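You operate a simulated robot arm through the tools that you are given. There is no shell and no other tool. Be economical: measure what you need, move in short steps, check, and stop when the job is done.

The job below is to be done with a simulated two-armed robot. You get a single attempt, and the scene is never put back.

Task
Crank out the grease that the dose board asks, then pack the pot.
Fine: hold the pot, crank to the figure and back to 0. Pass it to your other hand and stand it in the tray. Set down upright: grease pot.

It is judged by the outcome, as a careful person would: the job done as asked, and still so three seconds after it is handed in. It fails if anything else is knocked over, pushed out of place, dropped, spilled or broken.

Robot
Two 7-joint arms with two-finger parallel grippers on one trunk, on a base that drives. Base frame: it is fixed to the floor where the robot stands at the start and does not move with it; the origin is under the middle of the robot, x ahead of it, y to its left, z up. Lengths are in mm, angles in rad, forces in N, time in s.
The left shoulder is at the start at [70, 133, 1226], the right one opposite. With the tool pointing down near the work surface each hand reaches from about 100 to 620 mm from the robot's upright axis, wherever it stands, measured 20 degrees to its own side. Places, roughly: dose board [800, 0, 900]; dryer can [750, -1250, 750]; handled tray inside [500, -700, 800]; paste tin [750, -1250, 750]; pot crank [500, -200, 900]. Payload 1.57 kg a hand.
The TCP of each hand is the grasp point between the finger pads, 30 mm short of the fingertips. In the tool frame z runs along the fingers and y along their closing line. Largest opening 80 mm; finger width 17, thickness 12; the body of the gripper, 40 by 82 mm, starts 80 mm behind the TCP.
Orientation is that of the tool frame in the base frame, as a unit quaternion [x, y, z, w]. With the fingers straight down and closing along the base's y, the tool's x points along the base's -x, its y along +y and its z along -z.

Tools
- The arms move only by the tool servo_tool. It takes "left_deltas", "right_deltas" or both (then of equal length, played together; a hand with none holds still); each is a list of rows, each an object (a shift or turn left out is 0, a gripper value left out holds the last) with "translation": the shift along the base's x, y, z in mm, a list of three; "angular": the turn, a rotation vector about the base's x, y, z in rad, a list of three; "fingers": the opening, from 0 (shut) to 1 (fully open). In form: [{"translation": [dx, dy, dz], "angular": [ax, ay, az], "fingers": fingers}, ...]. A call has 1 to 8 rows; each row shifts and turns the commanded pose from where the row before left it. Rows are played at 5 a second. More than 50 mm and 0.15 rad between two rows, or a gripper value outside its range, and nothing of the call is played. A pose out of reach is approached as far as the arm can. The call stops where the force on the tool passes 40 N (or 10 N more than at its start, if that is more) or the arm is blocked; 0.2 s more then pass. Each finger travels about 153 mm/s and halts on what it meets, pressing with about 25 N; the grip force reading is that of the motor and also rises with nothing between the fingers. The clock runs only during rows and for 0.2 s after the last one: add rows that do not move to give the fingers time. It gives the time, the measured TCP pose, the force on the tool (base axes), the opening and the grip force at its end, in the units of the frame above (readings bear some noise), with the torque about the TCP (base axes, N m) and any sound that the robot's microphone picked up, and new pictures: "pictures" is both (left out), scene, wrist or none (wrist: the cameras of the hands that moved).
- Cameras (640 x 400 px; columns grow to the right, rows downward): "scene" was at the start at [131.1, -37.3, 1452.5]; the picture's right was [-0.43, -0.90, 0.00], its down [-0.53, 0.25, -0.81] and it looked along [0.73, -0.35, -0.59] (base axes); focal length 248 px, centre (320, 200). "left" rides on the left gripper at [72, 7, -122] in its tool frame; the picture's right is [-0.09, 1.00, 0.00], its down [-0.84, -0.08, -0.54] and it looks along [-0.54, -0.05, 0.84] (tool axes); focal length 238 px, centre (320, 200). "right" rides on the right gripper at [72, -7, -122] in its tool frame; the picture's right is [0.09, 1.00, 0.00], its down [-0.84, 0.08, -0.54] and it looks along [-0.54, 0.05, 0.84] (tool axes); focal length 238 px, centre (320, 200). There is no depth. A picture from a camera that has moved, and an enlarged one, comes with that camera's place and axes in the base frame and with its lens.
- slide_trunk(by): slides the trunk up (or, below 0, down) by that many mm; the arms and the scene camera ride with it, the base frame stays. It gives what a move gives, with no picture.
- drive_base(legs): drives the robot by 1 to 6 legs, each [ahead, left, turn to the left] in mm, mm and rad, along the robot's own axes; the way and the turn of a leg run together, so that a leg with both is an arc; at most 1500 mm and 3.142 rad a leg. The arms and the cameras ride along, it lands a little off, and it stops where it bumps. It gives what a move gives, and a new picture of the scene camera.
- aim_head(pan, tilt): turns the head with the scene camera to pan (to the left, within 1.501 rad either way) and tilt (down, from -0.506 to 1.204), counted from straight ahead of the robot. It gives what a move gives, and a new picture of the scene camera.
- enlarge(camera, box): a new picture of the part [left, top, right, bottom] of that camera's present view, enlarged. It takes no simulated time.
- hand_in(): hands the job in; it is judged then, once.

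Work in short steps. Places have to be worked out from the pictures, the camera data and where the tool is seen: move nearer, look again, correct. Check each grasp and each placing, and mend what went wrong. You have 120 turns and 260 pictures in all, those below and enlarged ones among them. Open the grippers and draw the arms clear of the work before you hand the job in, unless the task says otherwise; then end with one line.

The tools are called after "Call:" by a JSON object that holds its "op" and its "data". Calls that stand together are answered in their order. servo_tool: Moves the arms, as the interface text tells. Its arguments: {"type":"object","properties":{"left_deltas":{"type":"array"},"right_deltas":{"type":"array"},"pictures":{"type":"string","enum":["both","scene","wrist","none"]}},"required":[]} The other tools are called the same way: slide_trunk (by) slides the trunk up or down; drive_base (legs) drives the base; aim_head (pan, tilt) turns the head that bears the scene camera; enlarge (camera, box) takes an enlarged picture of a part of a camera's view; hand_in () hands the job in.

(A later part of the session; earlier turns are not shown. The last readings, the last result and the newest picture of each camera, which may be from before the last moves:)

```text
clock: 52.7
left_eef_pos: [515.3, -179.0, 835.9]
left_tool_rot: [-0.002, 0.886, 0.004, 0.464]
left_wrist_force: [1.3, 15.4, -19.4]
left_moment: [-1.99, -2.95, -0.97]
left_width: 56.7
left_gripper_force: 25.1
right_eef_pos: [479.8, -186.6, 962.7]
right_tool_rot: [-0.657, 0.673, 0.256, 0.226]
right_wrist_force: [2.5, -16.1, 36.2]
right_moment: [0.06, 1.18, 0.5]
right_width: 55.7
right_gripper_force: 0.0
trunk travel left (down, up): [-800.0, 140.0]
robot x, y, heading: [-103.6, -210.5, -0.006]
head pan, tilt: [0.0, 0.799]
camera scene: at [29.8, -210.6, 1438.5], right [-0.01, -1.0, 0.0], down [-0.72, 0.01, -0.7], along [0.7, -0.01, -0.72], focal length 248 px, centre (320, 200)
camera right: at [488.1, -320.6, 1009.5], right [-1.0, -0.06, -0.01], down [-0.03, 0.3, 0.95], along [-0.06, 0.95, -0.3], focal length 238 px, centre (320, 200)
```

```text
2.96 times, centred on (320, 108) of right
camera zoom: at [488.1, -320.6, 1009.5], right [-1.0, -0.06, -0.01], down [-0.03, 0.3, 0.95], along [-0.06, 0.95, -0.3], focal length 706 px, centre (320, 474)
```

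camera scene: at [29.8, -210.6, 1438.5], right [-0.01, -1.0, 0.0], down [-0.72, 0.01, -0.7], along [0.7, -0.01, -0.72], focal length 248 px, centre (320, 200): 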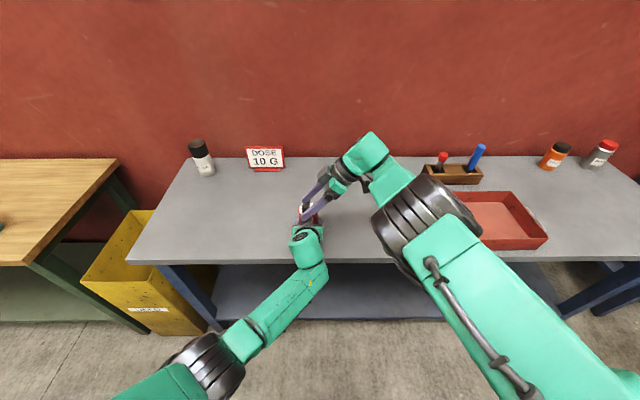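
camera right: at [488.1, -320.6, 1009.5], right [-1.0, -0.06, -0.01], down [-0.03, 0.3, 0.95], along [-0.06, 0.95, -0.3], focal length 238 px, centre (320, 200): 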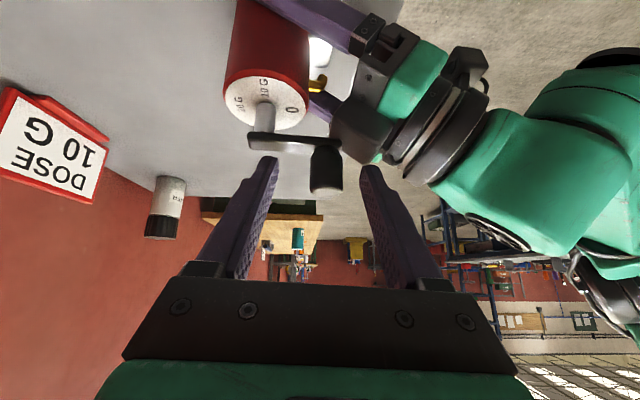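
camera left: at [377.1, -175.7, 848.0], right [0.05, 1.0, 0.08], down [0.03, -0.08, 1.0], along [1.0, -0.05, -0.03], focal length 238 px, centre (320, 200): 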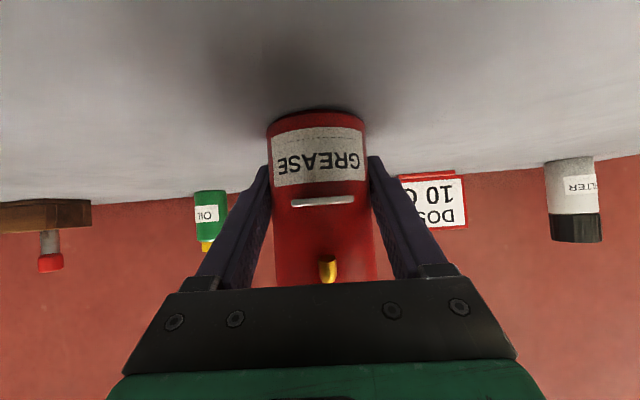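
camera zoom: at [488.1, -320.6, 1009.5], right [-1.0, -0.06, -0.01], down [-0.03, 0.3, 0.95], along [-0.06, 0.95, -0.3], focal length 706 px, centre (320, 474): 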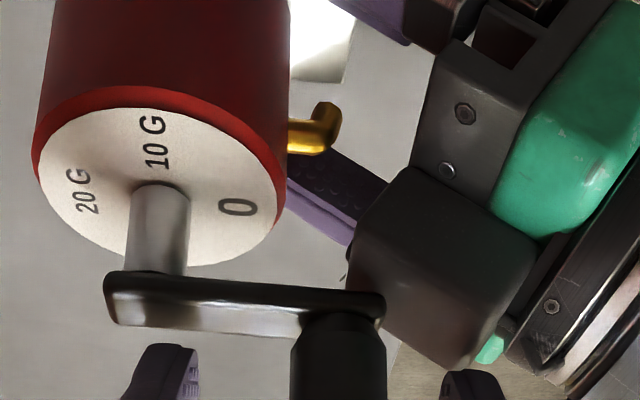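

The readings show contact: the right −x finger met the box on top of the left gripper, next to the knob. I back the right hand off first.

Call:
{"op": "servo_tool", "data": {"right_deltas": [{"translation": [1.5, -23, 31]}, {"translation": [1.5, -30, 35]}, {}]}}

Call:
{"op": "enlarge", "data": {"camera": "right", "box": [220, 30, 400, 165]}}

```text
clock: 53.5
left_eef_pos: [519.7, -182.3, 838.1]
left_tool_rot: [0.001, 0.885, 0.001, 0.465]
left_wrist_force: [0.2, 0.1, -2.9]
left_moment: [-0.01, -0.03, 0.01]
left_width: 57.4
left_gripper_force: 24.7
right_eef_pos: [481.7, -239.1, 1023.1]
right_tool_rot: [-0.657, 0.673, 0.258, 0.221]
right_wrist_force: [0.1, -0.2, 0.7]
right_moment: [-0.01, 0.03, 0.02]
right_width: 56.2
right_gripper_force: 0.1
trunk travel left (down, up): [-800.0, 140.0]
robot x, y, heading: [-99.5, -208.4, -0.007]
head pan, tilt: [0.0, 0.799]
camera scene: at [33.8, -209.9, 1437.8], right [-0.01, -1.0, 0.0], down [-0.72, 0.01, -0.7], along [0.7, -0.01, -0.72], focal length 248 px, centre (320, 200)
camera right: at [490.7, -372.5, 1070.2], right [-1.0, -0.07, 0.0], down [-0.02, 0.3, 0.95], along [-0.06, 0.95, -0.3], focal length 238 px, centre (320, 200)
```

scene: 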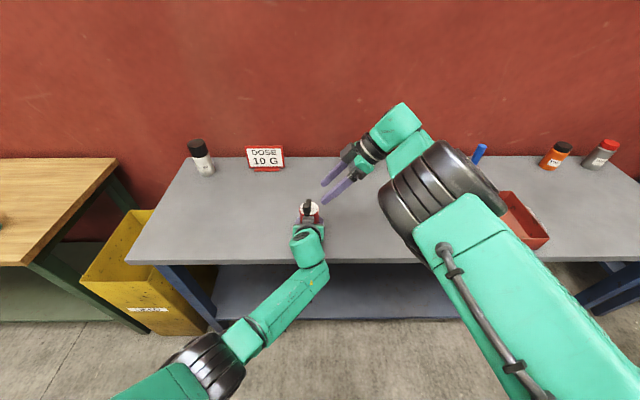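
right: 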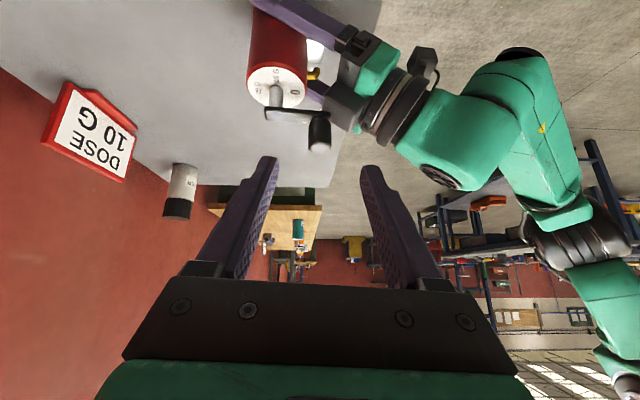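

```text
2.96 times, centred on (310, 98) of right
camera zoom: at [490.7, -372.5, 1070.2], right [-1.0, -0.07, 0.0], down [-0.02, 0.3, 0.95], along [-0.06, 0.95, -0.3], focal length 706 px, centre (350, 504)
```

zoom: 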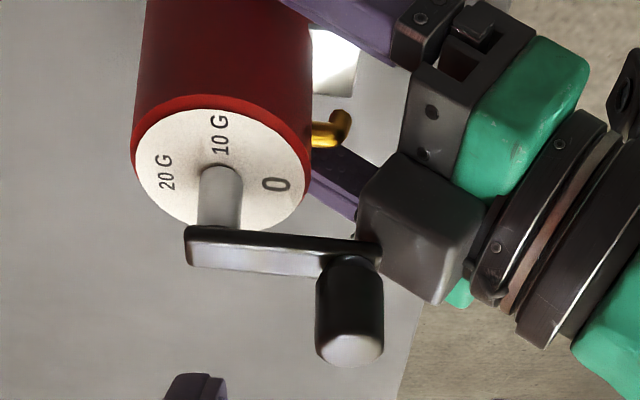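

Everything sprang back and the pot is still held. The box on the left gripper sits right beside the knob, so I re-grip with the left hand flatter (about 22°) to drop that box out of the way.

Call:
{"op": "servo_tool", "data": {"left_deltas": [{"fingers": 1}, {"fingers": 1}, {"angular": [0, -0.11, 0]}, {"angular": [0, -0.11, 0]}, {}, {"fingers": 0}, {}, {}], "pictures": "wrist"}}

Call:
{"op": "enlarge", "data": {"camera": "right", "box": [220, 30, 400, 165]}}

```text
clock: 55.3
left_eef_pos: [519.3, -183.6, 838.7]
left_tool_rot: [0.0, 0.829, 0.002, 0.559]
left_wrist_force: [0.0, 0.5, 0.5]
left_moment: [0.01, 0.0, 0.02]
left_width: 57.2
left_gripper_force: 25.3
right_eef_pos: [481.7, -239.9, 1023.4]
right_tool_rot: [-0.657, 0.673, 0.258, 0.222]
right_wrist_force: [-0.1, -0.7, 1.1]
right_moment: [0.01, -0.01, -0.02]
right_width: 56.2
right_gripper_force: 0.0
trunk travel left (down, up): [-800.0, 140.0]
robot x, y, heading: [-103.2, -211.0, -0.008]
head pan, tilt: [0.0, 0.799]
camera left: at [378.8, -175.9, 816.8], right [0.04, 1.0, 0.09], down [-0.19, -0.08, 0.98], along [0.98, -0.05, 0.19], focal length 238 px, centre (320, 200)
```

left: 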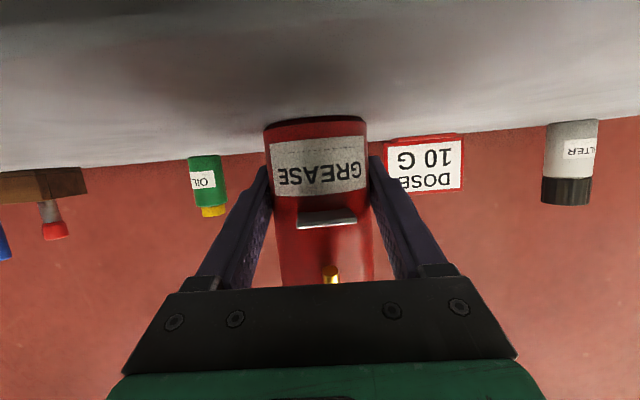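

```text
2.96 times, centred on (310, 98) of right
camera zoom: at [490.3, -372.9, 1070.7], right [-1.0, -0.07, 0.0], down [-0.02, 0.3, 0.95], along [-0.06, 0.95, -0.3], focal length 706 px, centre (350, 504)
```

zoom: 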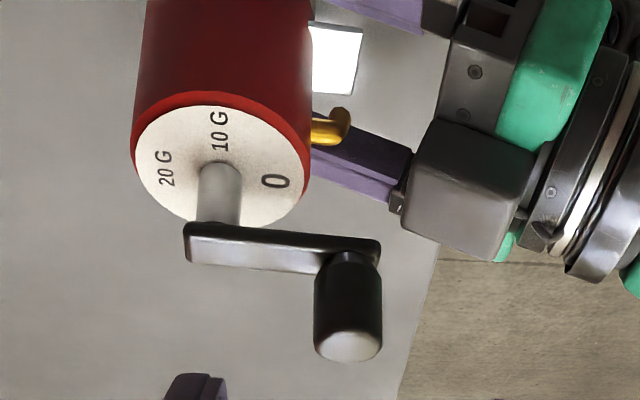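

The box is well clear now. I approach the knob with a narrower opening.

Call:
{"op": "servo_tool", "data": {"right_deltas": [{"translation": [0, 0, 0], "fingers": 0.52}, {"translation": [-1, 19, -22]}, {"translation": [-1, 19, -22]}, {"translation": [-0.7, 17, -20]}, {}]}}

Call:
{"op": "enlarge", "data": {"camera": "right", "box": [230, 70, 410, 205]}}

```text
clock: 56.5
left_eef_pos: [519.8, -182.4, 838.7]
left_tool_rot: [0.001, 0.829, 0.001, 0.56]
left_wrist_force: [0.0, 0.5, -0.9]
left_moment: [-0.03, -0.04, 0.03]
left_width: 57.0
left_gripper_force: 24.6
right_eef_pos: [478.4, -186.1, 960.5]
right_tool_rot: [-0.656, 0.673, 0.257, 0.223]
right_wrist_force: [-0.4, 0.9, 1.5]
right_moment: [-0.01, -0.02, 0.02]
right_width: 41.4
right_gripper_force: 0.1
trunk travel left (down, up): [-800.0, 140.0]
robot x, y, heading: [-102.4, -207.2, -0.005]
head pan, tilt: [0.0, 0.799]
camera scene: at [32.8, -210.6, 1437.9], right [-0.01, -1.0, 0.0], down [-0.72, 0.01, -0.7], along [0.7, -0.01, -0.72], focal length 248 px, centre (320, 200)
camera right: at [488.1, -320.0, 1007.8], right [-1.0, -0.07, 0.0], down [-0.02, 0.3, 0.95], along [-0.06, 0.95, -0.3], focal length 238 px, centre (320, 200)
```

scene: 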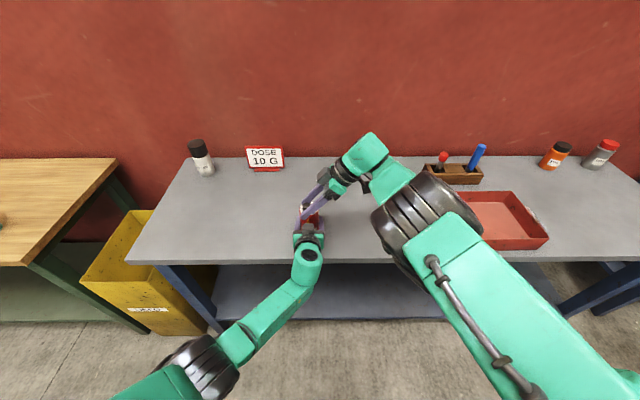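
right: 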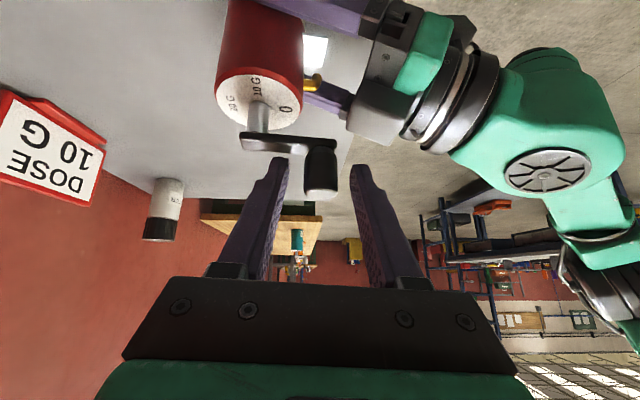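

```text
2.96 times, centred on (320, 138) of right
camera zoom: at [488.1, -320.0, 1007.8], right [-1.0, -0.07, 0.0], down [-0.02, 0.3, 0.95], along [-0.06, 0.95, -0.3], focal length 706 px, centre (320, 385)
```

zoom: 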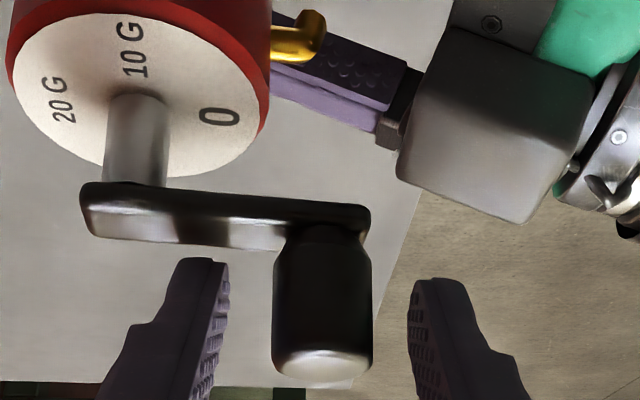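

The fingers straddle the knob, centred. I close on it.

Call:
{"op": "servo_tool", "data": {"right_deltas": [{"fingers": 0.3}, {"fingers": 0.0}, {}, {}], "pictures": "wrist"}}

```text
clock: 57.5
left_eef_pos: [519.9, -182.6, 838.9]
left_tool_rot: [0.001, 0.829, 0.001, 0.559]
left_wrist_force: [1.8, 0.3, 0.0]
left_moment: [-0.13, 0.67, -0.08]
left_width: 57.1
left_gripper_force: 25.1
right_eef_pos: [479.2, -187.0, 961.7]
right_tool_rot: [-0.657, 0.673, 0.257, 0.222]
right_wrist_force: [-0.4, 0.5, -0.2]
right_moment: [0.16, -0.47, 0.15]
right_width: 21.5
right_gripper_force: 24.5
trunk travel left (down, up): [-800.0, 140.0]
robot x, y, heading: [-101.6, -212.3, -0.001]
head pan, tilt: [0.0, 0.799]
camera right: at [488.1, -320.0, 1007.9], right [-1.0, -0.07, 0.0], down [-0.02, 0.3, 0.95], along [-0.06, 0.95, -0.3], focal length 238 px, centre (320, 200)
```

right: 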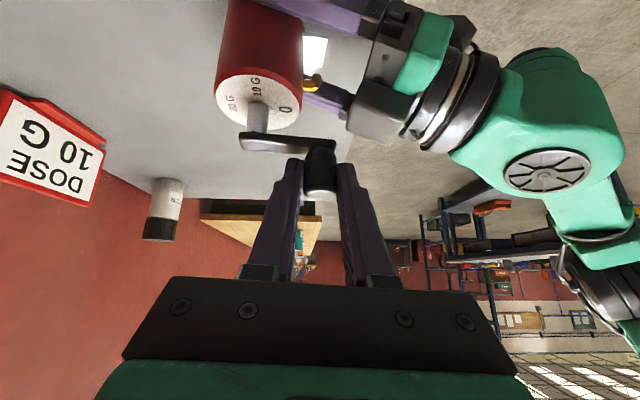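

The knob is gripped (21.5 mm). I crank the first 30° along the arc toward 10 G without turning the tool, and watch the forces.

Call:
{"op": "servo_tool", "data": {"right_deltas": [{"translation": [0.1, -5.3, 0]}, {"translation": [0.6, -5.3, 0]}, {"translation": [1.4, -5.1, 0]}, {"translation": [2.1, -4.9, 0]}], "pictures": "wrist"}}

```text
clock: 58.5
left_eef_pos: [518.7, -182.0, 839.1]
left_tool_rot: [0.0, 0.829, 0.003, 0.56]
left_wrist_force: [9.5, -4.3, -1.9]
left_moment: [0.07, 0.6, 0.08]
left_width: 57.2
left_gripper_force: 24.8
right_eef_pos: [483.1, -206.6, 963.0]
right_tool_rot: [-0.657, 0.673, 0.257, 0.223]
right_wrist_force: [-7.4, 3.2, 9.1]
right_moment: [0.45, -0.4, 0.23]
right_width: 20.7
right_gripper_force: 25.2
trunk travel left (down, up): [-800.0, 140.0]
robot x, y, heading: [-103.1, -210.5, -0.008]
head pan, tilt: [0.0, 0.799]
camera right: at [492.7, -340.5, 1009.3], right [-1.0, -0.07, -0.01], down [-0.03, 0.3, 0.95], along [-0.06, 0.95, -0.3], focal length 238 px, centre (320, 200)
```

right: 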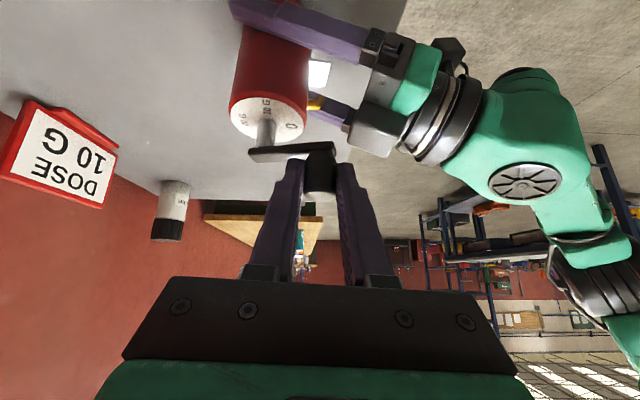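

It turns smoothly with low forces. I continue to about 60°, with a slightly wider radius.

Call:
{"op": "servo_tool", "data": {"right_deltas": [{"translation": [2.3, -5.4, 0]}, {"translation": [3.1, -5.0, 0]}, {"translation": [3.9, -3.9, 0]}, {"translation": [4.4, -3.2, 0]}], "pictures": "wrist"}}

Call:
{"op": "enlarge", "data": {"camera": "right", "box": [230, 60, 410, 195]}}

```text
clock: 59.5
left_eef_pos: [519.0, -182.6, 840.1]
left_tool_rot: [0.001, 0.828, 0.002, 0.561]
left_wrist_force: [17.9, 3.0, -1.8]
left_moment: [-0.07, 0.09, 0.08]
left_width: 56.9
left_gripper_force: 25.1
right_eef_pos: [496.6, -225.9, 963.2]
right_tool_rot: [-0.656, 0.674, 0.256, 0.224]
right_wrist_force: [-12.2, -5.0, 15.6]
right_moment: [0.14, 0.36, 0.36]
right_width: 20.5
right_gripper_force: 25.0
trunk travel left (down, up): [-800.0, 140.0]
robot x, y, heading: [-101.6, -210.1, -0.01]
head pan, tilt: [0.0, 0.799]
camera right: at [504.9, -359.0, 1009.2], right [-1.0, -0.07, -0.01], down [-0.03, 0.3, 0.95], along [-0.06, 0.95, -0.3], focal length 238 px, centre (320, 200)
```

right: 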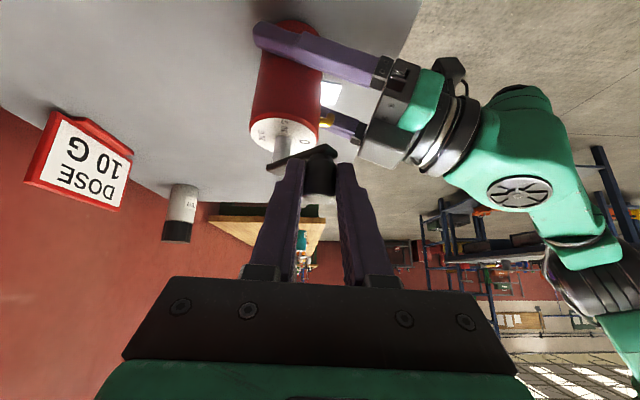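

```text
2.96 times, centred on (320, 128) of right
camera zoom: at [504.9, -359.0, 1009.2], right [-1.0, -0.07, -0.01], down [-0.03, 0.3, 0.95], along [-0.06, 0.95, -0.3], focal length 706 px, centre (320, 415)
```

zoom: 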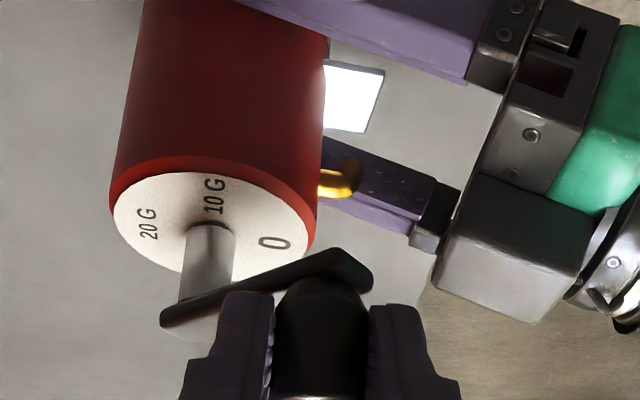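

About 60° so far. The upward force suggests the finger edge rubs the arm, so I raise by 2 mm and continue to about 85°.

Call:
{"op": "servo_tool", "data": {"right_deltas": [{"translation": [0, 0, 2]}, {"translation": [4.8, -2.0, 0]}, {"translation": [5.0, -1.4, 0]}, {"translation": [5.0, -0.8, 0]}, {"translation": [2.5, -0.3, 0]}], "pictures": "wrist"}}

Call:
{"op": "enlarge", "data": {"camera": "right", "box": [230, 60, 410, 195]}}

```text
clock: 60.7
left_eef_pos: [519.0, -181.0, 838.6]
left_tool_rot: [0.001, 0.828, 0.002, 0.561]
left_wrist_force: [7.5, 9.4, 10.0]
left_moment: [-0.15, 0.46, 0.1]
left_width: 56.7
left_gripper_force: 25.0
right_eef_pos: [497.3, -225.5, 962.9]
right_tool_rot: [-0.657, 0.674, 0.256, 0.221]
right_wrist_force: [-7.5, -7.2, -3.5]
right_moment: [-0.87, 0.38, 0.13]
right_width: 20.3
right_gripper_force: 25.0
right hand out of reach, approached as far as the arm can: row 2, 3, 4
trunk travel left (down, up): [-800.0, 140.0]
robot x, y, heading: [-100.3, -210.4, -0.008]
head pan, tilt: [0.0, 0.799]
camera right: at [505.2, -358.3, 1010.0], right [-1.0, -0.06, -0.01], down [-0.02, 0.3, 0.95], along [-0.06, 0.95, -0.3], focal length 238 px, centre (320, 200)
```

right: 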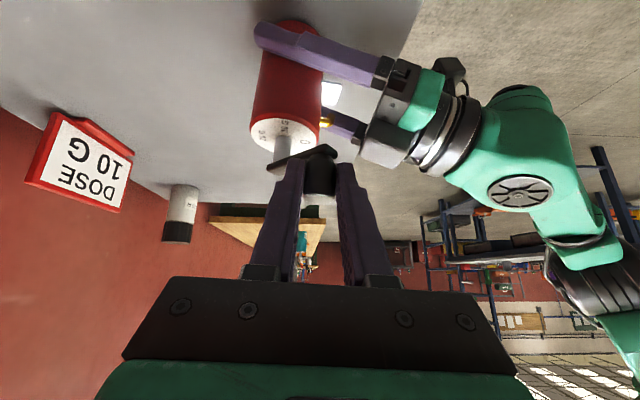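

```text
2.96 times, centred on (320, 128) of right
camera zoom: at [505.2, -358.3, 1010.0], right [-1.0, -0.06, -0.01], down [-0.02, 0.3, 0.95], along [-0.06, 0.95, -0.3], focal length 706 px, centre (320, 415)
```

zoom: 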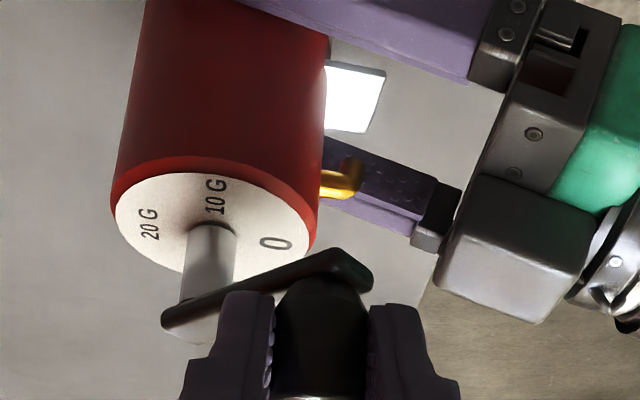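

The right arm is at full reach forward. Turning the tool about the vertical knob axis brings the wrist back toward the robot; I turn −0.4 rad in place.

Call:
{"op": "servo_tool", "data": {"right_deltas": [{"angular": [0, 0, -0.1]}, {"angular": [0, 0, -0.1]}, {"angular": [0, 0, -0.1]}, {"angular": [0, 0, -0.1]}], "pictures": "wrist"}}

```text
clock: 61.8
left_eef_pos: [515.7, -182.8, 842.6]
left_tool_rot: [0.002, 0.826, 0.002, 0.563]
left_wrist_force: [5.8, 2.5, 5.4]
left_moment: [0.21, -0.44, -0.02]
left_width: 57.3
left_gripper_force: 25.0
right_eef_pos: [512.1, -227.9, 969.4]
right_tool_rot: [-0.513, 0.785, 0.212, 0.275]
right_wrist_force: [-8.9, -4.7, 16.2]
right_moment: [-0.12, 0.88, 0.34]
right_width: 23.7
right_gripper_force: 25.4
right hand out of reach, approached as far as the arm can: row 3, 4
trunk travel left (down, up): [-800.0, 140.0]
robot x, y, heading: [-100.9, -210.0, -0.01]
head pan, tilt: [0.0, 0.799]
stopped in row 4 (right hand): the force on the tool passed its limit (the readings are from after the stop); the commanded pose is now the measured one
camera right: at [470.3, -356.0, 1014.4], right [-0.95, 0.32, -0.01], down [0.08, 0.27, 0.96], along [0.3, 0.91, -0.29], focal length 238 px, centre (320, 200)
```

right: 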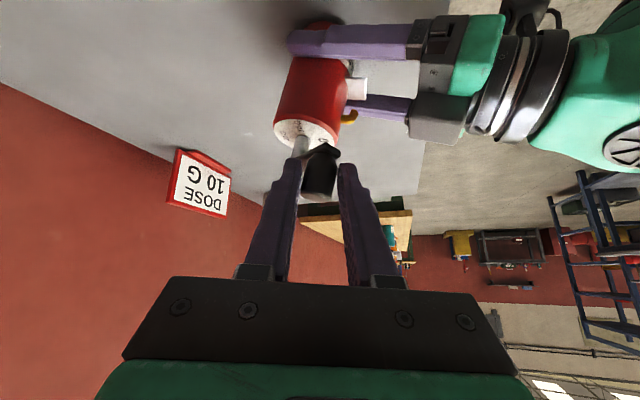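

The hand jumped forward along the arc and hit the force limit. I look closely at the pot and dial before going on.

Call:
{"op": "enlarge", "data": {"camera": "right", "box": [250, 60, 430, 195]}}

Call:
{"op": "enlarge", "data": {"camera": "scene", "box": [270, 170, 366, 250]}}

Call:
{"op": "enlarge", "data": {"camera": "left", "box": [160, 50, 480, 300]}}

```text
2.96 times, centred on (340, 128) of right
camera zoom: at [470.3, -356.0, 1014.4], right [-0.95, 0.32, -0.01], down [0.08, 0.27, 0.96], along [0.3, 0.91, -0.29], focal length 706 px, centre (261, 415)
```

zoom: 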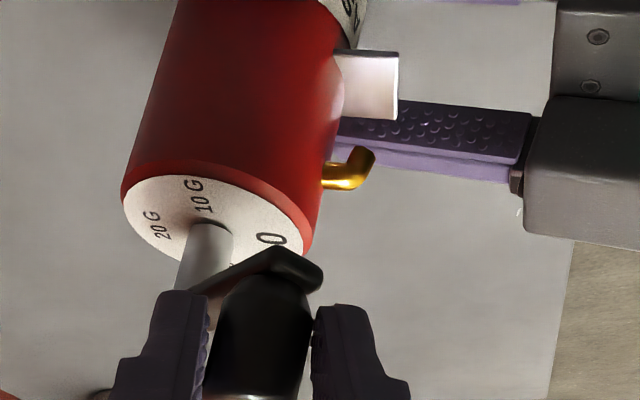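

```text
5.00 times, centred on (318, 210) of scene
camera zoom: at [26.7, -211.1, 1438.6], right [-0.01, -1.0, 0.0], down [-0.71, 0.01, -0.7], along [0.7, -0.01, -0.71], focal length 1240 px, centre (330, 150)
```

zoom: 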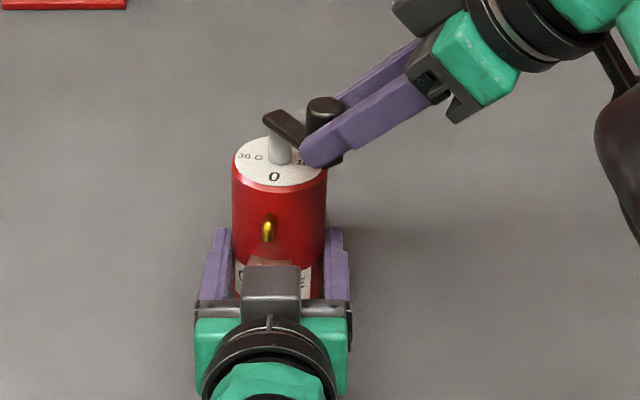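

```text
1.60 times, centred on (320, 175) of left
camera zoom: at [376.2, -176.1, 819.9], right [0.03, 1.0, 0.09], down [-0.2, -0.08, 0.98], along [0.98, -0.05, 0.19], focal length 381 px, centre (320, 240)
```

zoom: 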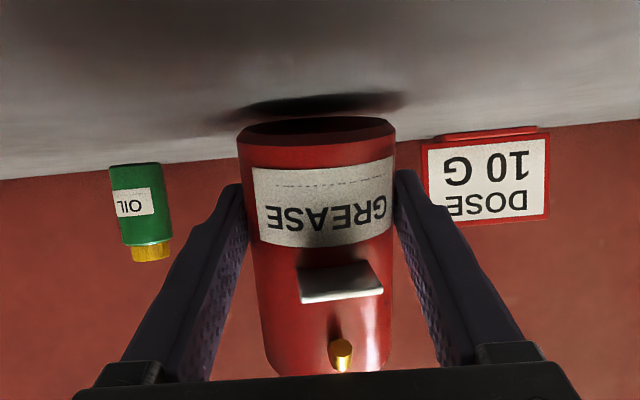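

The crank lagged while the pot got tipped slightly in the left grip. I ease the right hand back down to where it was.

Call:
{"op": "servo_tool", "data": {"right_deltas": [{"translation": [-5, 0.5, -3]}, {"translation": [-5, 0.5, -3]}, {}], "pictures": "wrist"}}

Call:
{"op": "enlarge", "data": {"camera": "left", "box": [160, 50, 480, 300]}}

Call:
{"op": "enlarge", "data": {"camera": "scene", "box": [270, 170, 366, 250]}}

```text
clock: 62.5
left_eef_pos: [518.4, -182.4, 841.8]
left_tool_rot: [0.001, 0.826, 0.003, 0.563]
left_wrist_force: [5.6, 1.6, 3.9]
left_moment: [0.14, -0.51, -0.04]
left_width: 56.7
left_gripper_force: 24.7
right_eef_pos: [513.9, -228.4, 968.2]
right_tool_rot: [-0.515, 0.783, 0.215, 0.276]
right_wrist_force: [-7.9, -4.9, 15.4]
right_moment: [-0.1, 0.9, 0.3]
right_width: 23.3
right_gripper_force: 24.9
right hand out of reach, approached as far as the arm can: row 1, 2
trunk travel left (down, up): [-800.0, 140.0]
robot x, y, heading: [-100.4, -208.2, -0.013]
head pan, tilt: [0.0, 0.799]
stopped in row 3 (right hand): the force on the tool passed its limit (the readings are from after the stop); the commanded pose is now the measured one
camera right: at [470.7, -356.3, 1012.7], right [-0.95, 0.31, -0.01], down [0.08, 0.27, 0.96], along [0.3, 0.91, -0.28], focal length 238 px, centre (320, 200)
```

right: 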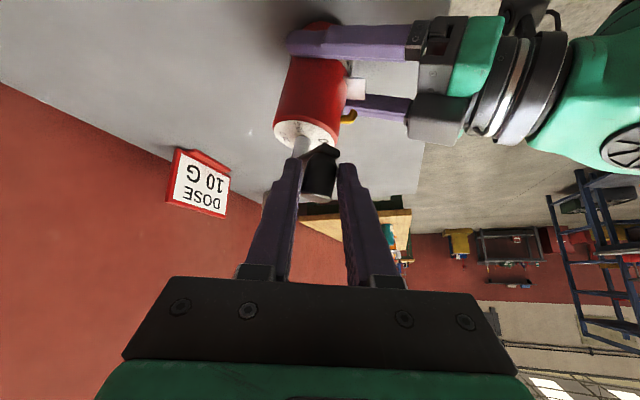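

```text
1.60 times, centred on (320, 175) of left
camera zoom: at [377.0, -175.6, 819.6], right [0.03, 1.0, 0.09], down [-0.2, -0.08, 0.98], along [0.98, -0.05, 0.19], focal length 381 px, centre (320, 240)
```

zoom: 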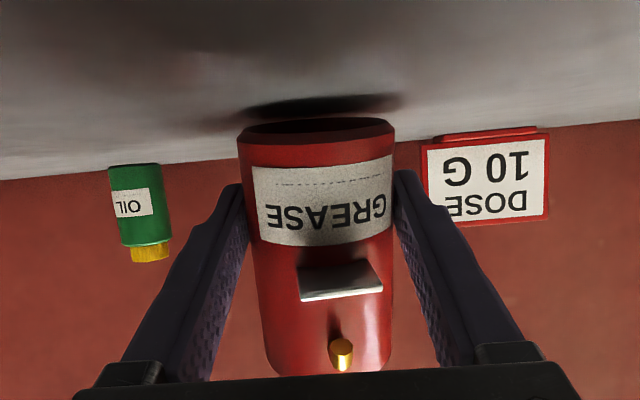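

```text
5.00 times, centred on (318, 210) of scene
camera zoom: at [27.2, -211.0, 1438.3], right [-0.01, -1.0, 0.0], down [-0.71, 0.01, -0.7], along [0.7, -0.01, -0.71], focal length 1240 px, centre (330, 150)
```

zoom: 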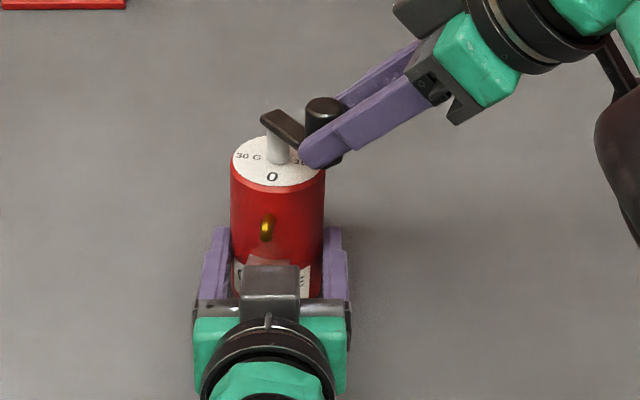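

The right arm is at a reach limit and holds stress in the pot. I open the right fingers to relieve it and see how everything settles.

Call:
{"op": "servo_tool", "data": {"right_deltas": [{"fingers": 0.55}, {}, {}], "pictures": "wrist"}}

Call:
{"op": "enlarge", "data": {"camera": "left", "box": [160, 50, 480, 300]}}

Call:
{"op": "enlarge", "data": {"camera": "scene", "box": [270, 170, 366, 250]}}

```text
clock: 63.3
left_eef_pos: [518.2, -182.5, 841.0]
left_tool_rot: [0.002, 0.828, 0.001, 0.561]
left_wrist_force: [0.7, 1.2, 14.8]
left_moment: [-0.05, -0.54, 0.04]
left_width: 56.7
left_gripper_force: 24.6
right_eef_pos: [513.4, -227.7, 965.6]
right_tool_rot: [-0.515, 0.783, 0.214, 0.274]
right_wrist_force: [-0.1, 0.8, 0.6]
right_moment: [0.02, -0.02, -0.01]
right_width: 44.0
right_gripper_force: 0.1
trunk travel left (down, up): [-800.0, 140.0]
robot x, y, heading: [-99.4, -206.7, -0.011]
head pan, tilt: [0.0, 0.799]
camera right: at [471.6, -355.7, 1011.0], right [-0.95, 0.31, -0.01], down [0.08, 0.27, 0.96], along [0.3, 0.91, -0.28], focal length 238 px, centre (320, 200)
```

right: 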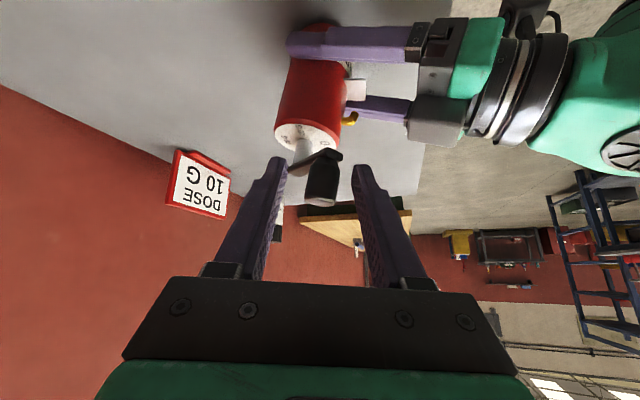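

```text
1.60 times, centred on (320, 175) of left
camera zoom: at [377.8, -175.6, 819.0], right [0.04, 1.0, 0.09], down [-0.19, -0.08, 0.98], along [0.98, -0.05, 0.19], focal length 381 px, centre (320, 240)
```

zoom: 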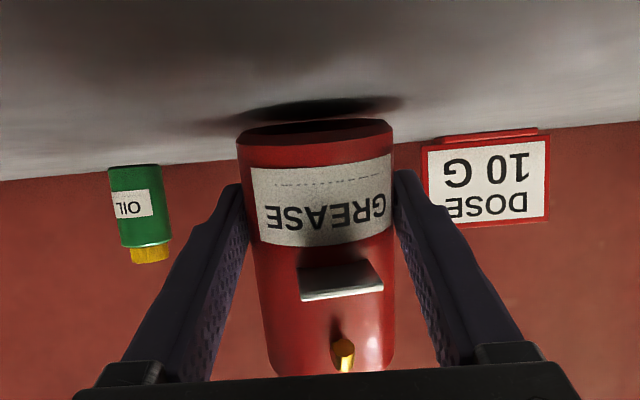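

```text
5.00 times, centred on (318, 210) of scene
camera zoom: at [29.1, -210.4, 1438.4], right [-0.01, -1.0, 0.0], down [-0.72, 0.01, -0.7], along [0.7, -0.01, -0.72], focal length 1240 px, centre (330, 150)
```

zoom: 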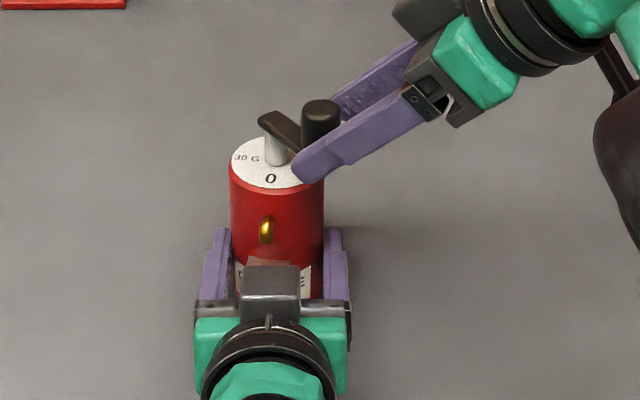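

Before re-seating, I reconsider: raising the trunk a little and standing nearer would give the right arm far more room. I withdraw the right hand, then open the left slowly so the pot settles upright between the fingers.

Call:
{"op": "servo_tool", "data": {"right_deltas": [{"translation": [-8, -24, 29]}, {"translation": [-8, -24, 29]}, {"translation": [-4, -30, 30]}, {"translation": [0, -35, 30]}], "left_deltas": [{}, {}, {}, {}], "pictures": "none"}}

Call:
{"op": "servo_tool", "data": {"left_deltas": [{"fingers": 0.74}, {"fingers": 0.78}, {"fingers": 0.82}, {}], "pictures": "both"}}

```text
clock: 64.3
left_eef_pos: [517.6, -182.6, 841.1]
left_tool_rot: [0.003, 0.827, 0.002, 0.562]
left_wrist_force: [2.8, 1.3, 17.9]
left_moment: [0.03, -0.73, 0.09]
left_width: 56.6
left_gripper_force: 25.0
right_eef_pos: [495.2, -339.4, 1084.7]
right_tool_rot: [-0.514, 0.784, 0.215, 0.274]
right_wrist_force: [0.3, 0.2, -0.4]
right_moment: [0.01, 0.01, 0.01]
right_width: 44.1
right_gripper_force: 0.1
trunk travel left (down, up): [-800.0, 140.0]
robot x, y, heading: [-96.8, -209.6, -0.01]
head pan, tilt: [0.0, 0.799]
```

```text
clock: 65.3
left_eef_pos: [519.4, -181.1, 837.7]
left_tool_rot: [0.001, 0.829, 0.003, 0.559]
left_wrist_force: [-0.4, -0.1, 0.9]
left_moment: [-0.03, -0.01, 0.0]
left_width: 65.7
left_gripper_force: 0.1
right_eef_pos: [498.1, -340.0, 1083.2]
right_tool_rot: [-0.514, 0.784, 0.215, 0.273]
right_wrist_force: [0.1, -0.5, 0.5]
right_moment: [0.03, 0.0, 0.01]
right_width: 44.1
right_gripper_force: 0.0
trunk travel left (down, up): [-800.0, 140.0]
robot x, y, heading: [-101.4, -208.8, -0.014]
head pan, tilt: [0.0, 0.799]
camera scene: at [32.8, -210.8, 1437.9], right [-0.01, -1.0, 0.0], down [-0.72, 0.01, -0.7], along [0.7, -0.01, -0.72], focal length 248 px, centre (320, 200)
camera left: at [379.0, -175.4, 816.5], right [0.04, 1.0, 0.09], down [-0.19, -0.08, 0.98], along [0.98, -0.05, 0.19], focal length 238 px, centre (320, 200)
```

scene: 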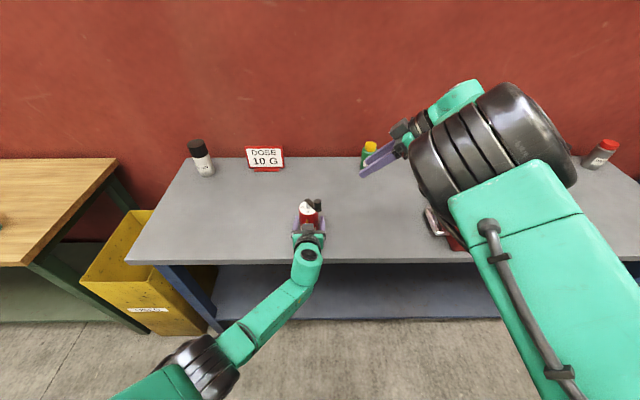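
left: 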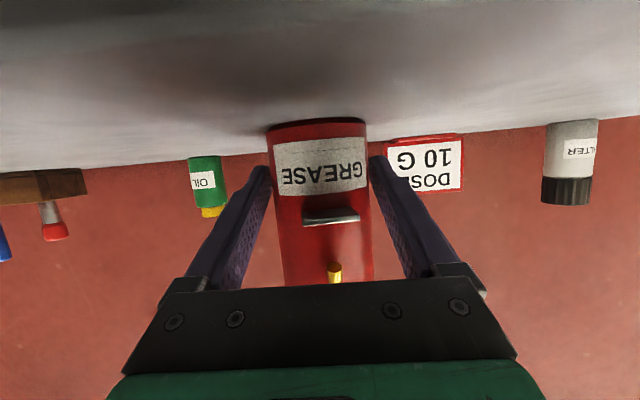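

The pot settled upright. I retract the left hand, restore the right yaw, then raise the trunk by 60 and drive forward by 45.

Call:
{"op": "servo_tool", "data": {"left_deltas": [{"fingers": 1}, {"fingers": 1}, {"translation": [-37, 0, 15]}, {"translation": [-37, 0, 15]}, {"translation": [-37, 0, 15]}, {"translation": [-37, 0, 15]}], "right_deltas": [{"translation": [-3, -10, 0], "angular": [0, 0, 0.1]}, {"translation": [-3, -10, 0], "angular": [0, 0, 0.1]}, {"translation": [-3, -10, 0], "angular": [0, 0, 0.1]}, {"angular": [0, 0, 0.1]}, {}, {}], "pictures": "none"}}

Call:
{"op": "slide_trunk", "data": {"by": 60}}

Call:
{"op": "drive_base", "data": {"legs": [[45, 0, 0.01]]}}

```text
clock: 66.7
left_eef_pos: [371.8, -182.7, 898.4]
left_tool_rot: [0.001, 0.828, 0.003, 0.56]
left_wrist_force: [0.2, -0.1, 0.7]
left_moment: [0.01, -0.01, -0.01]
left_width: 80.2
left_gripper_force: 0.0
right_eef_pos: [485.4, -369.7, 1082.7]
right_tool_rot: [-0.661, 0.664, 0.266, 0.225]
right_wrist_force: [0.4, -0.3, 0.3]
right_moment: [0.0, -0.01, -0.01]
right_width: 43.8
right_gripper_force: 0.1
trunk travel left (down, up): [-800.0, 140.0]
robot x, y, heading: [-97.0, -212.0, -0.014]
head pan, tilt: [0.0, 0.799]
```

```text
clock: 67.7
left_eef_pos: [373.2, -183.6, 957.2]
left_tool_rot: [0.001, 0.829, 0.003, 0.559]
left_wrist_force: [-0.8, 0.2, 0.0]
left_moment: [-0.02, -0.02, 0.01]
left_width: 80.0
left_gripper_force: 0.0
right_eef_pos: [486.7, -370.4, 1141.8]
right_tool_rot: [-0.66, 0.666, 0.265, 0.225]
right_wrist_force: [-0.5, -0.3, 0.3]
right_moment: [0.04, 0.02, 0.0]
right_width: 44.1
right_gripper_force: 0.1
trunk travel left (down, up): [-860.0, 80.0]
robot x, y, heading: [-98.3, -207.7, -0.007]
head pan, tilt: [0.0, 0.799]
```

```text
clock: 68.6
left_eef_pos: [411.1, -179.5, 960.6]
left_tool_rot: [-0.003, 0.827, 0.005, 0.562]
left_wrist_force: [-0.9, 0.8, 0.3]
left_moment: [0.01, 0.02, 0.02]
left_width: 80.3
left_gripper_force: 0.0
right_eef_pos: [526.9, -364.0, 1146.3]
right_tool_rot: [0.664, -0.662, -0.264, -0.226]
right_wrist_force: [-0.8, -0.6, 0.3]
right_moment: [0.0, -0.08, -0.03]
right_width: 44.3
right_gripper_force: 0.0
trunk travel left (down, up): [-860.0, 80.0]
robot x, y, heading: [-51.9, -208.1, 0.002]
head pan, tilt: [0.0, 0.799]
camera scene: at [68.0, -209.5, 1498.8], right [0.0, -1.0, 0.0], down [-0.71, 0.0, -0.7], along [0.7, 0.0, -0.71], focal length 248 px, centre (320, 200)
```

scene: 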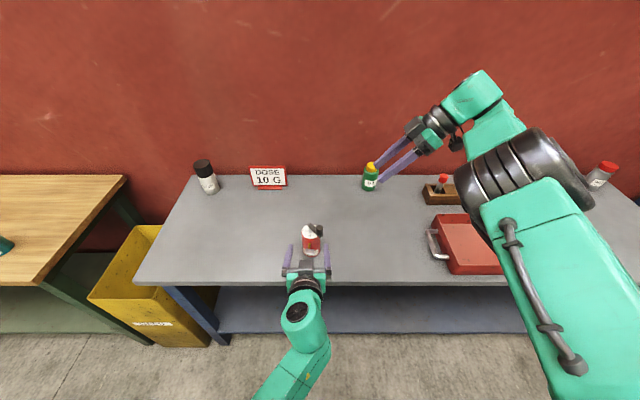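

Before re-gripping I look at the pot, and test the right hand's reach above the 10 G and 0 knob positions at a safe height.

Call:
{"op": "enlarge", "data": {"camera": "scene", "box": [280, 205, 344, 265]}}

Call:
{"op": "servo_tool", "data": {"right_deltas": [{"translation": [-5, 30, -30]}, {"translation": [-5, 30, -30]}, {"translation": [-5, 30, -30]}, {"translation": [-10, 30, -20]}, {"translation": [-20, 30, 0]}, {"translation": [0, 20, 0]}], "pictures": "wrist"}}

```text
6.67 times, centred on (312, 235) of scene
camera zoom: at [68.0, -209.5, 1498.8], right [0.0, -1.0, 0.0], down [-0.71, 0.0, -0.7], along [0.7, 0.0, -0.71], focal length 1653 px, centre (373, -33)
```

zoom: 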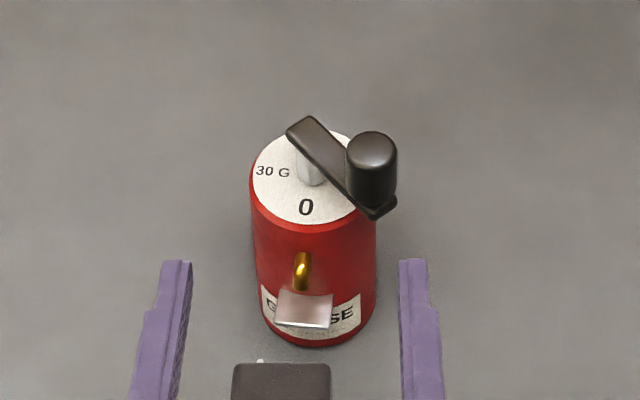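

```text
clock: 70.0
left_eef_pos: [418.6, -179.0, 956.7]
left_tool_rot: [-0.002, 0.83, 0.005, 0.558]
left_wrist_force: [0.1, 0.3, 1.0]
left_moment: [0.01, -0.01, 0.01]
left_width: 79.8
left_gripper_force: 0.0
right_eef_pos: [508.7, -202.5, 1026.9]
right_tool_rot: [0.664, -0.662, -0.267, -0.222]
right_wrist_force: [0.2, 0.0, -0.2]
right_moment: [0.02, -0.01, 0.03]
right_width: 43.9
right_gripper_force: 0.1
right hand out of reach, approached as far as the arm can: row 5, 6
trunk travel left (down, up): [-860.0, 80.0]
robot x, y, heading: [-54.3, -208.0, 0.004]
head pan, tilt: [0.0, 0.799]
camera right: at [522.0, -336.4, 1071.5], right [-1.0, -0.09, 0.0], down [-0.03, 0.28, 0.96], along [-0.09, 0.95, -0.28], focal length 238 px, centre (320, 200)
```

right: 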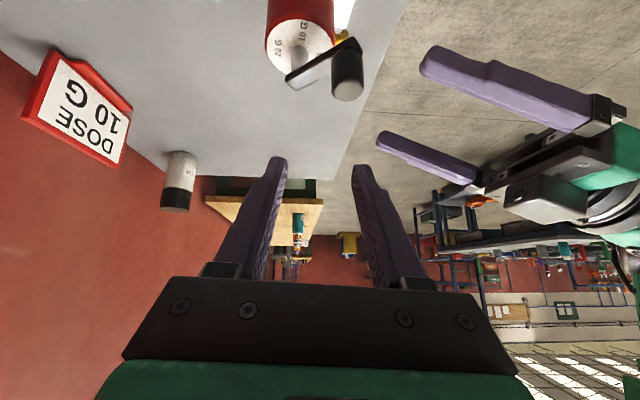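

There is still an inner limit here at this height. I test whether the limit recedes lower down, off to the right of the pot.

Call:
{"op": "servo_tool", "data": {"right_deltas": [{"translation": [0, -40, -15]}, {"translation": [0, -40, -25]}, {"translation": [0, -18, -25]}, {"translation": [-25, 0, 0]}, {"translation": [-25, 0, 0]}, {"translation": [-25, 0, 0]}], "pictures": "none"}}

```text
clock: 71.4
left_eef_pos: [417.7, -178.9, 957.9]
left_tool_rot: [-0.002, 0.829, 0.005, 0.56]
left_wrist_force: [0.0, -0.1, 0.3]
left_moment: [0.02, 0.0, 0.0]
left_width: 79.9
left_gripper_force: 0.0
right_eef_pos: [431.6, -301.8, 964.3]
right_tool_rot: [0.664, -0.662, -0.266, -0.225]
right_wrist_force: [0.0, 0.8, 0.1]
right_moment: [0.0, 0.0, 0.01]
right_width: 44.2
right_gripper_force: 0.1
trunk travel left (down, up): [-860.0, 80.0]
robot x, y, heading: [-59.2, -209.8, 0.0]
head pan, tilt: [0.0, 0.799]
```

Low down there is ample freedom (rel x 488 with no flags). I check one more inward point at working height.

Call:
{"op": "servo_tool", "data": {"right_deltas": [{"translation": [20, 20, 0]}, {"translation": [27, 20, 0]}], "pictures": "wrist"}}

```text
clock: 72.0
left_eef_pos: [418.1, -179.1, 956.6]
left_tool_rot: [-0.003, 0.829, 0.005, 0.559]
left_wrist_force: [0.6, -1.3, -0.3]
left_moment: [0.01, 0.03, 0.03]
left_width: 80.2
left_gripper_force: 0.0
right_eef_pos: [479.6, -260.4, 962.5]
right_tool_rot: [-0.663, 0.663, 0.266, 0.224]
right_wrist_force: [0.0, -0.4, -0.6]
right_moment: [-0.03, 0.02, 0.0]
right_width: 44.1
right_gripper_force: 0.1
trunk travel left (down, up): [-860.0, 80.0]
robot x, y, heading: [-52.5, -210.6, 0.001]
head pan, tilt: [0.0, 0.799]
camera right: at [493.3, -395.0, 1008.1], right [-1.0, -0.09, 0.0], down [-0.03, 0.28, 0.96], along [-0.09, 0.95, -0.28], focal length 238 px, centre (320, 200)
```

right: 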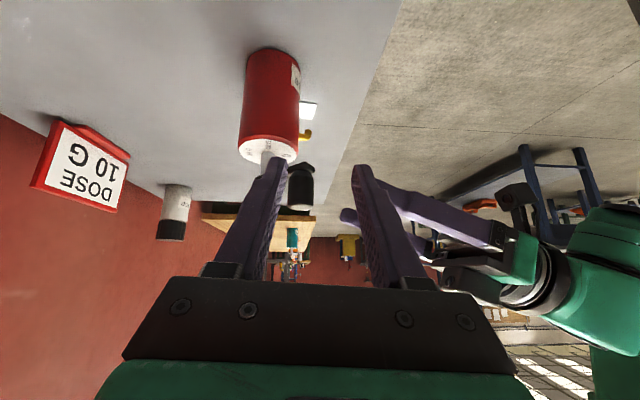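

I move the right hand slightly aside at working height and lower the left hand to its pre-grasp point.

Call:
{"op": "servo_tool", "data": {"right_deltas": [{"translation": [10, -40, 0]}, {"translation": [10, -40, 0]}, {}, {}, {}], "left_deltas": [{}, {"translation": [0, 0, 0]}, {"translation": [0, -1, -26]}, {"translation": [0, -1.5, -26]}, {"translation": [0, -1.5, -26]}], "pictures": "wrist"}}

```text
clock: 73.2
left_eef_pos: [415.4, -183.1, 877.7]
left_tool_rot: [-0.002, 0.829, 0.004, 0.559]
left_wrist_force: [0.0, 0.1, 0.3]
left_moment: [-0.04, 0.01, 0.0]
left_width: 80.1
left_gripper_force: 0.1
right_eef_pos: [500.3, -339.0, 965.9]
right_tool_rot: [0.664, -0.662, -0.267, -0.223]
right_wrist_force: [0.0, 0.7, 0.4]
right_moment: [0.01, 0.0, 0.03]
right_width: 44.3
right_gripper_force: 0.0
trunk travel left (down, up): [-860.0, 80.0]
robot x, y, heading: [-55.3, -210.5, 0.0]
head pan, tilt: [0.0, 0.799]
camera right: at [513.5, -473.9, 1009.9], right [-1.0, -0.09, 0.0], down [-0.03, 0.28, 0.96], along [-0.09, 0.95, -0.28], focal length 238 px, centre (320, 200)
camera left: at [276.3, -177.2, 857.1], right [0.03, 1.0, 0.09], down [-0.19, -0.08, 0.98], along [0.98, -0.04, 0.18], focal length 238 px, centre (320, 200)
```

right: 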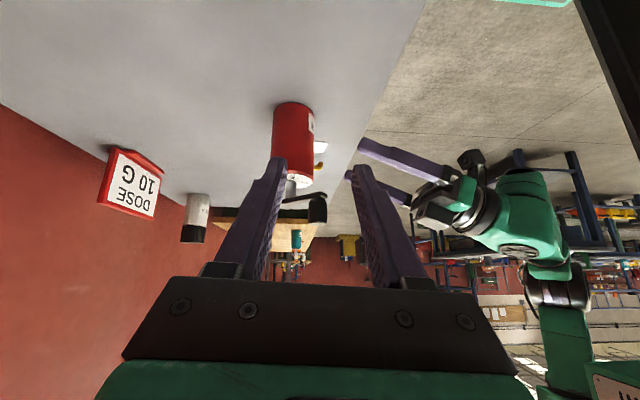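
left: 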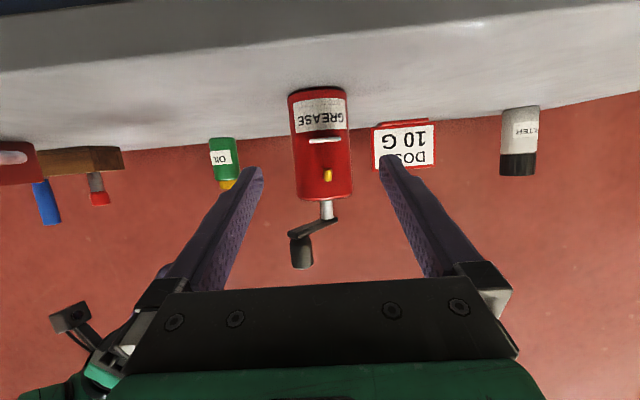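

The pot is centred. The left advances and grips.

Call:
{"op": "servo_tool", "data": {"left_deltas": [{"translation": [26, 0, -10]}, {"translation": [26, 0, -10]}, {"translation": [26, 0, -10]}, {"translation": [26, 0, -10]}, {}, {"fingers": 0}, {}, {}], "pictures": "wrist"}}

Call:
{"op": "enlarge", "data": {"camera": "right", "box": [230, 80, 390, 220]}}

Call:
{"op": "enlarge", "data": {"camera": "scene", "box": [280, 205, 344, 265]}}

```text
clock: 75.0
left_eef_pos: [521.7, -182.5, 838.6]
left_tool_rot: [-0.002, 0.829, 0.004, 0.559]
left_wrist_force: [1.4, -0.3, 0.3]
left_moment: [-0.04, -0.03, -0.02]
left_width: 57.3
left_gripper_force: 25.0
right_eef_pos: [500.5, -339.9, 965.7]
right_tool_rot: [-0.663, 0.663, 0.266, 0.224]
right_wrist_force: [-0.8, 0.0, 0.7]
right_moment: [0.03, 0.01, -0.03]
right_width: 44.0
right_gripper_force: 0.1
trunk travel left (down, up): [-860.0, 80.0]
robot x, y, heading: [-52.5, -209.9, 0.004]
head pan, tilt: [0.0, 0.799]
camera left: at [381.7, -177.9, 817.1], right [0.03, 1.0, 0.09], down [-0.19, -0.08, 0.98], along [0.98, -0.04, 0.19], focal length 238 px, centre (320, 200)
```

left: 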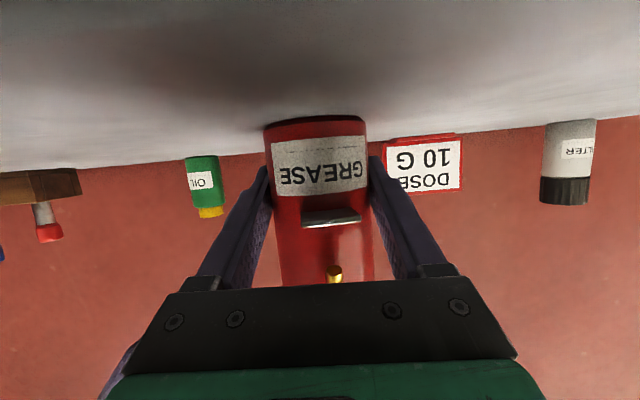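

```text
2.86 times, centred on (310, 150) of right
camera zoom: at [513.0, -473.4, 1010.4], right [-1.0, -0.09, 0.0], down [-0.03, 0.28, 0.96], along [-0.09, 0.95, -0.28], focal length 681 px, centre (349, 343)
```

zoom: 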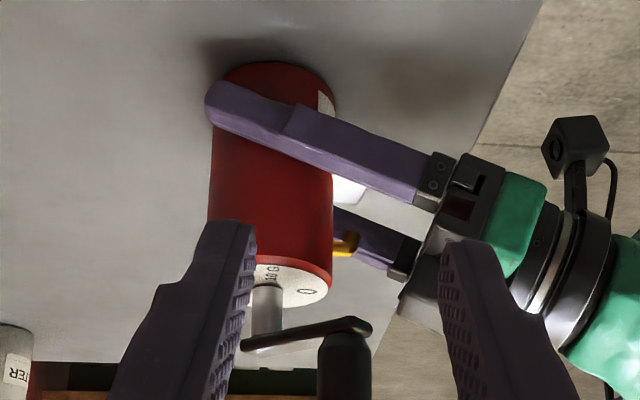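

```text
6.67 times, centred on (312, 235) of scene
camera zoom: at [77.2, -209.5, 1497.9], right [0.0, -1.0, 0.0], down [-0.72, 0.0, -0.7], along [0.7, 0.0, -0.72], focal length 1653 px, centre (373, -33)
```

zoom: 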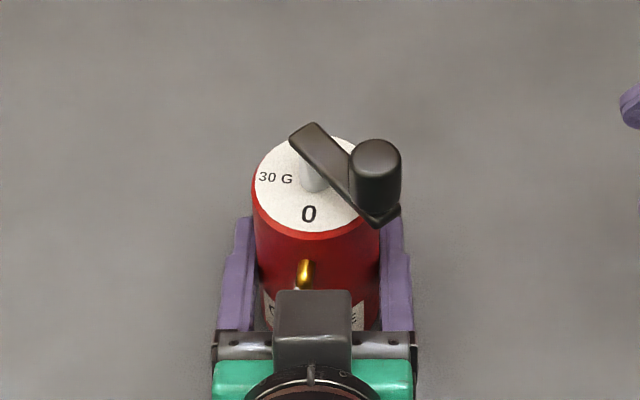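

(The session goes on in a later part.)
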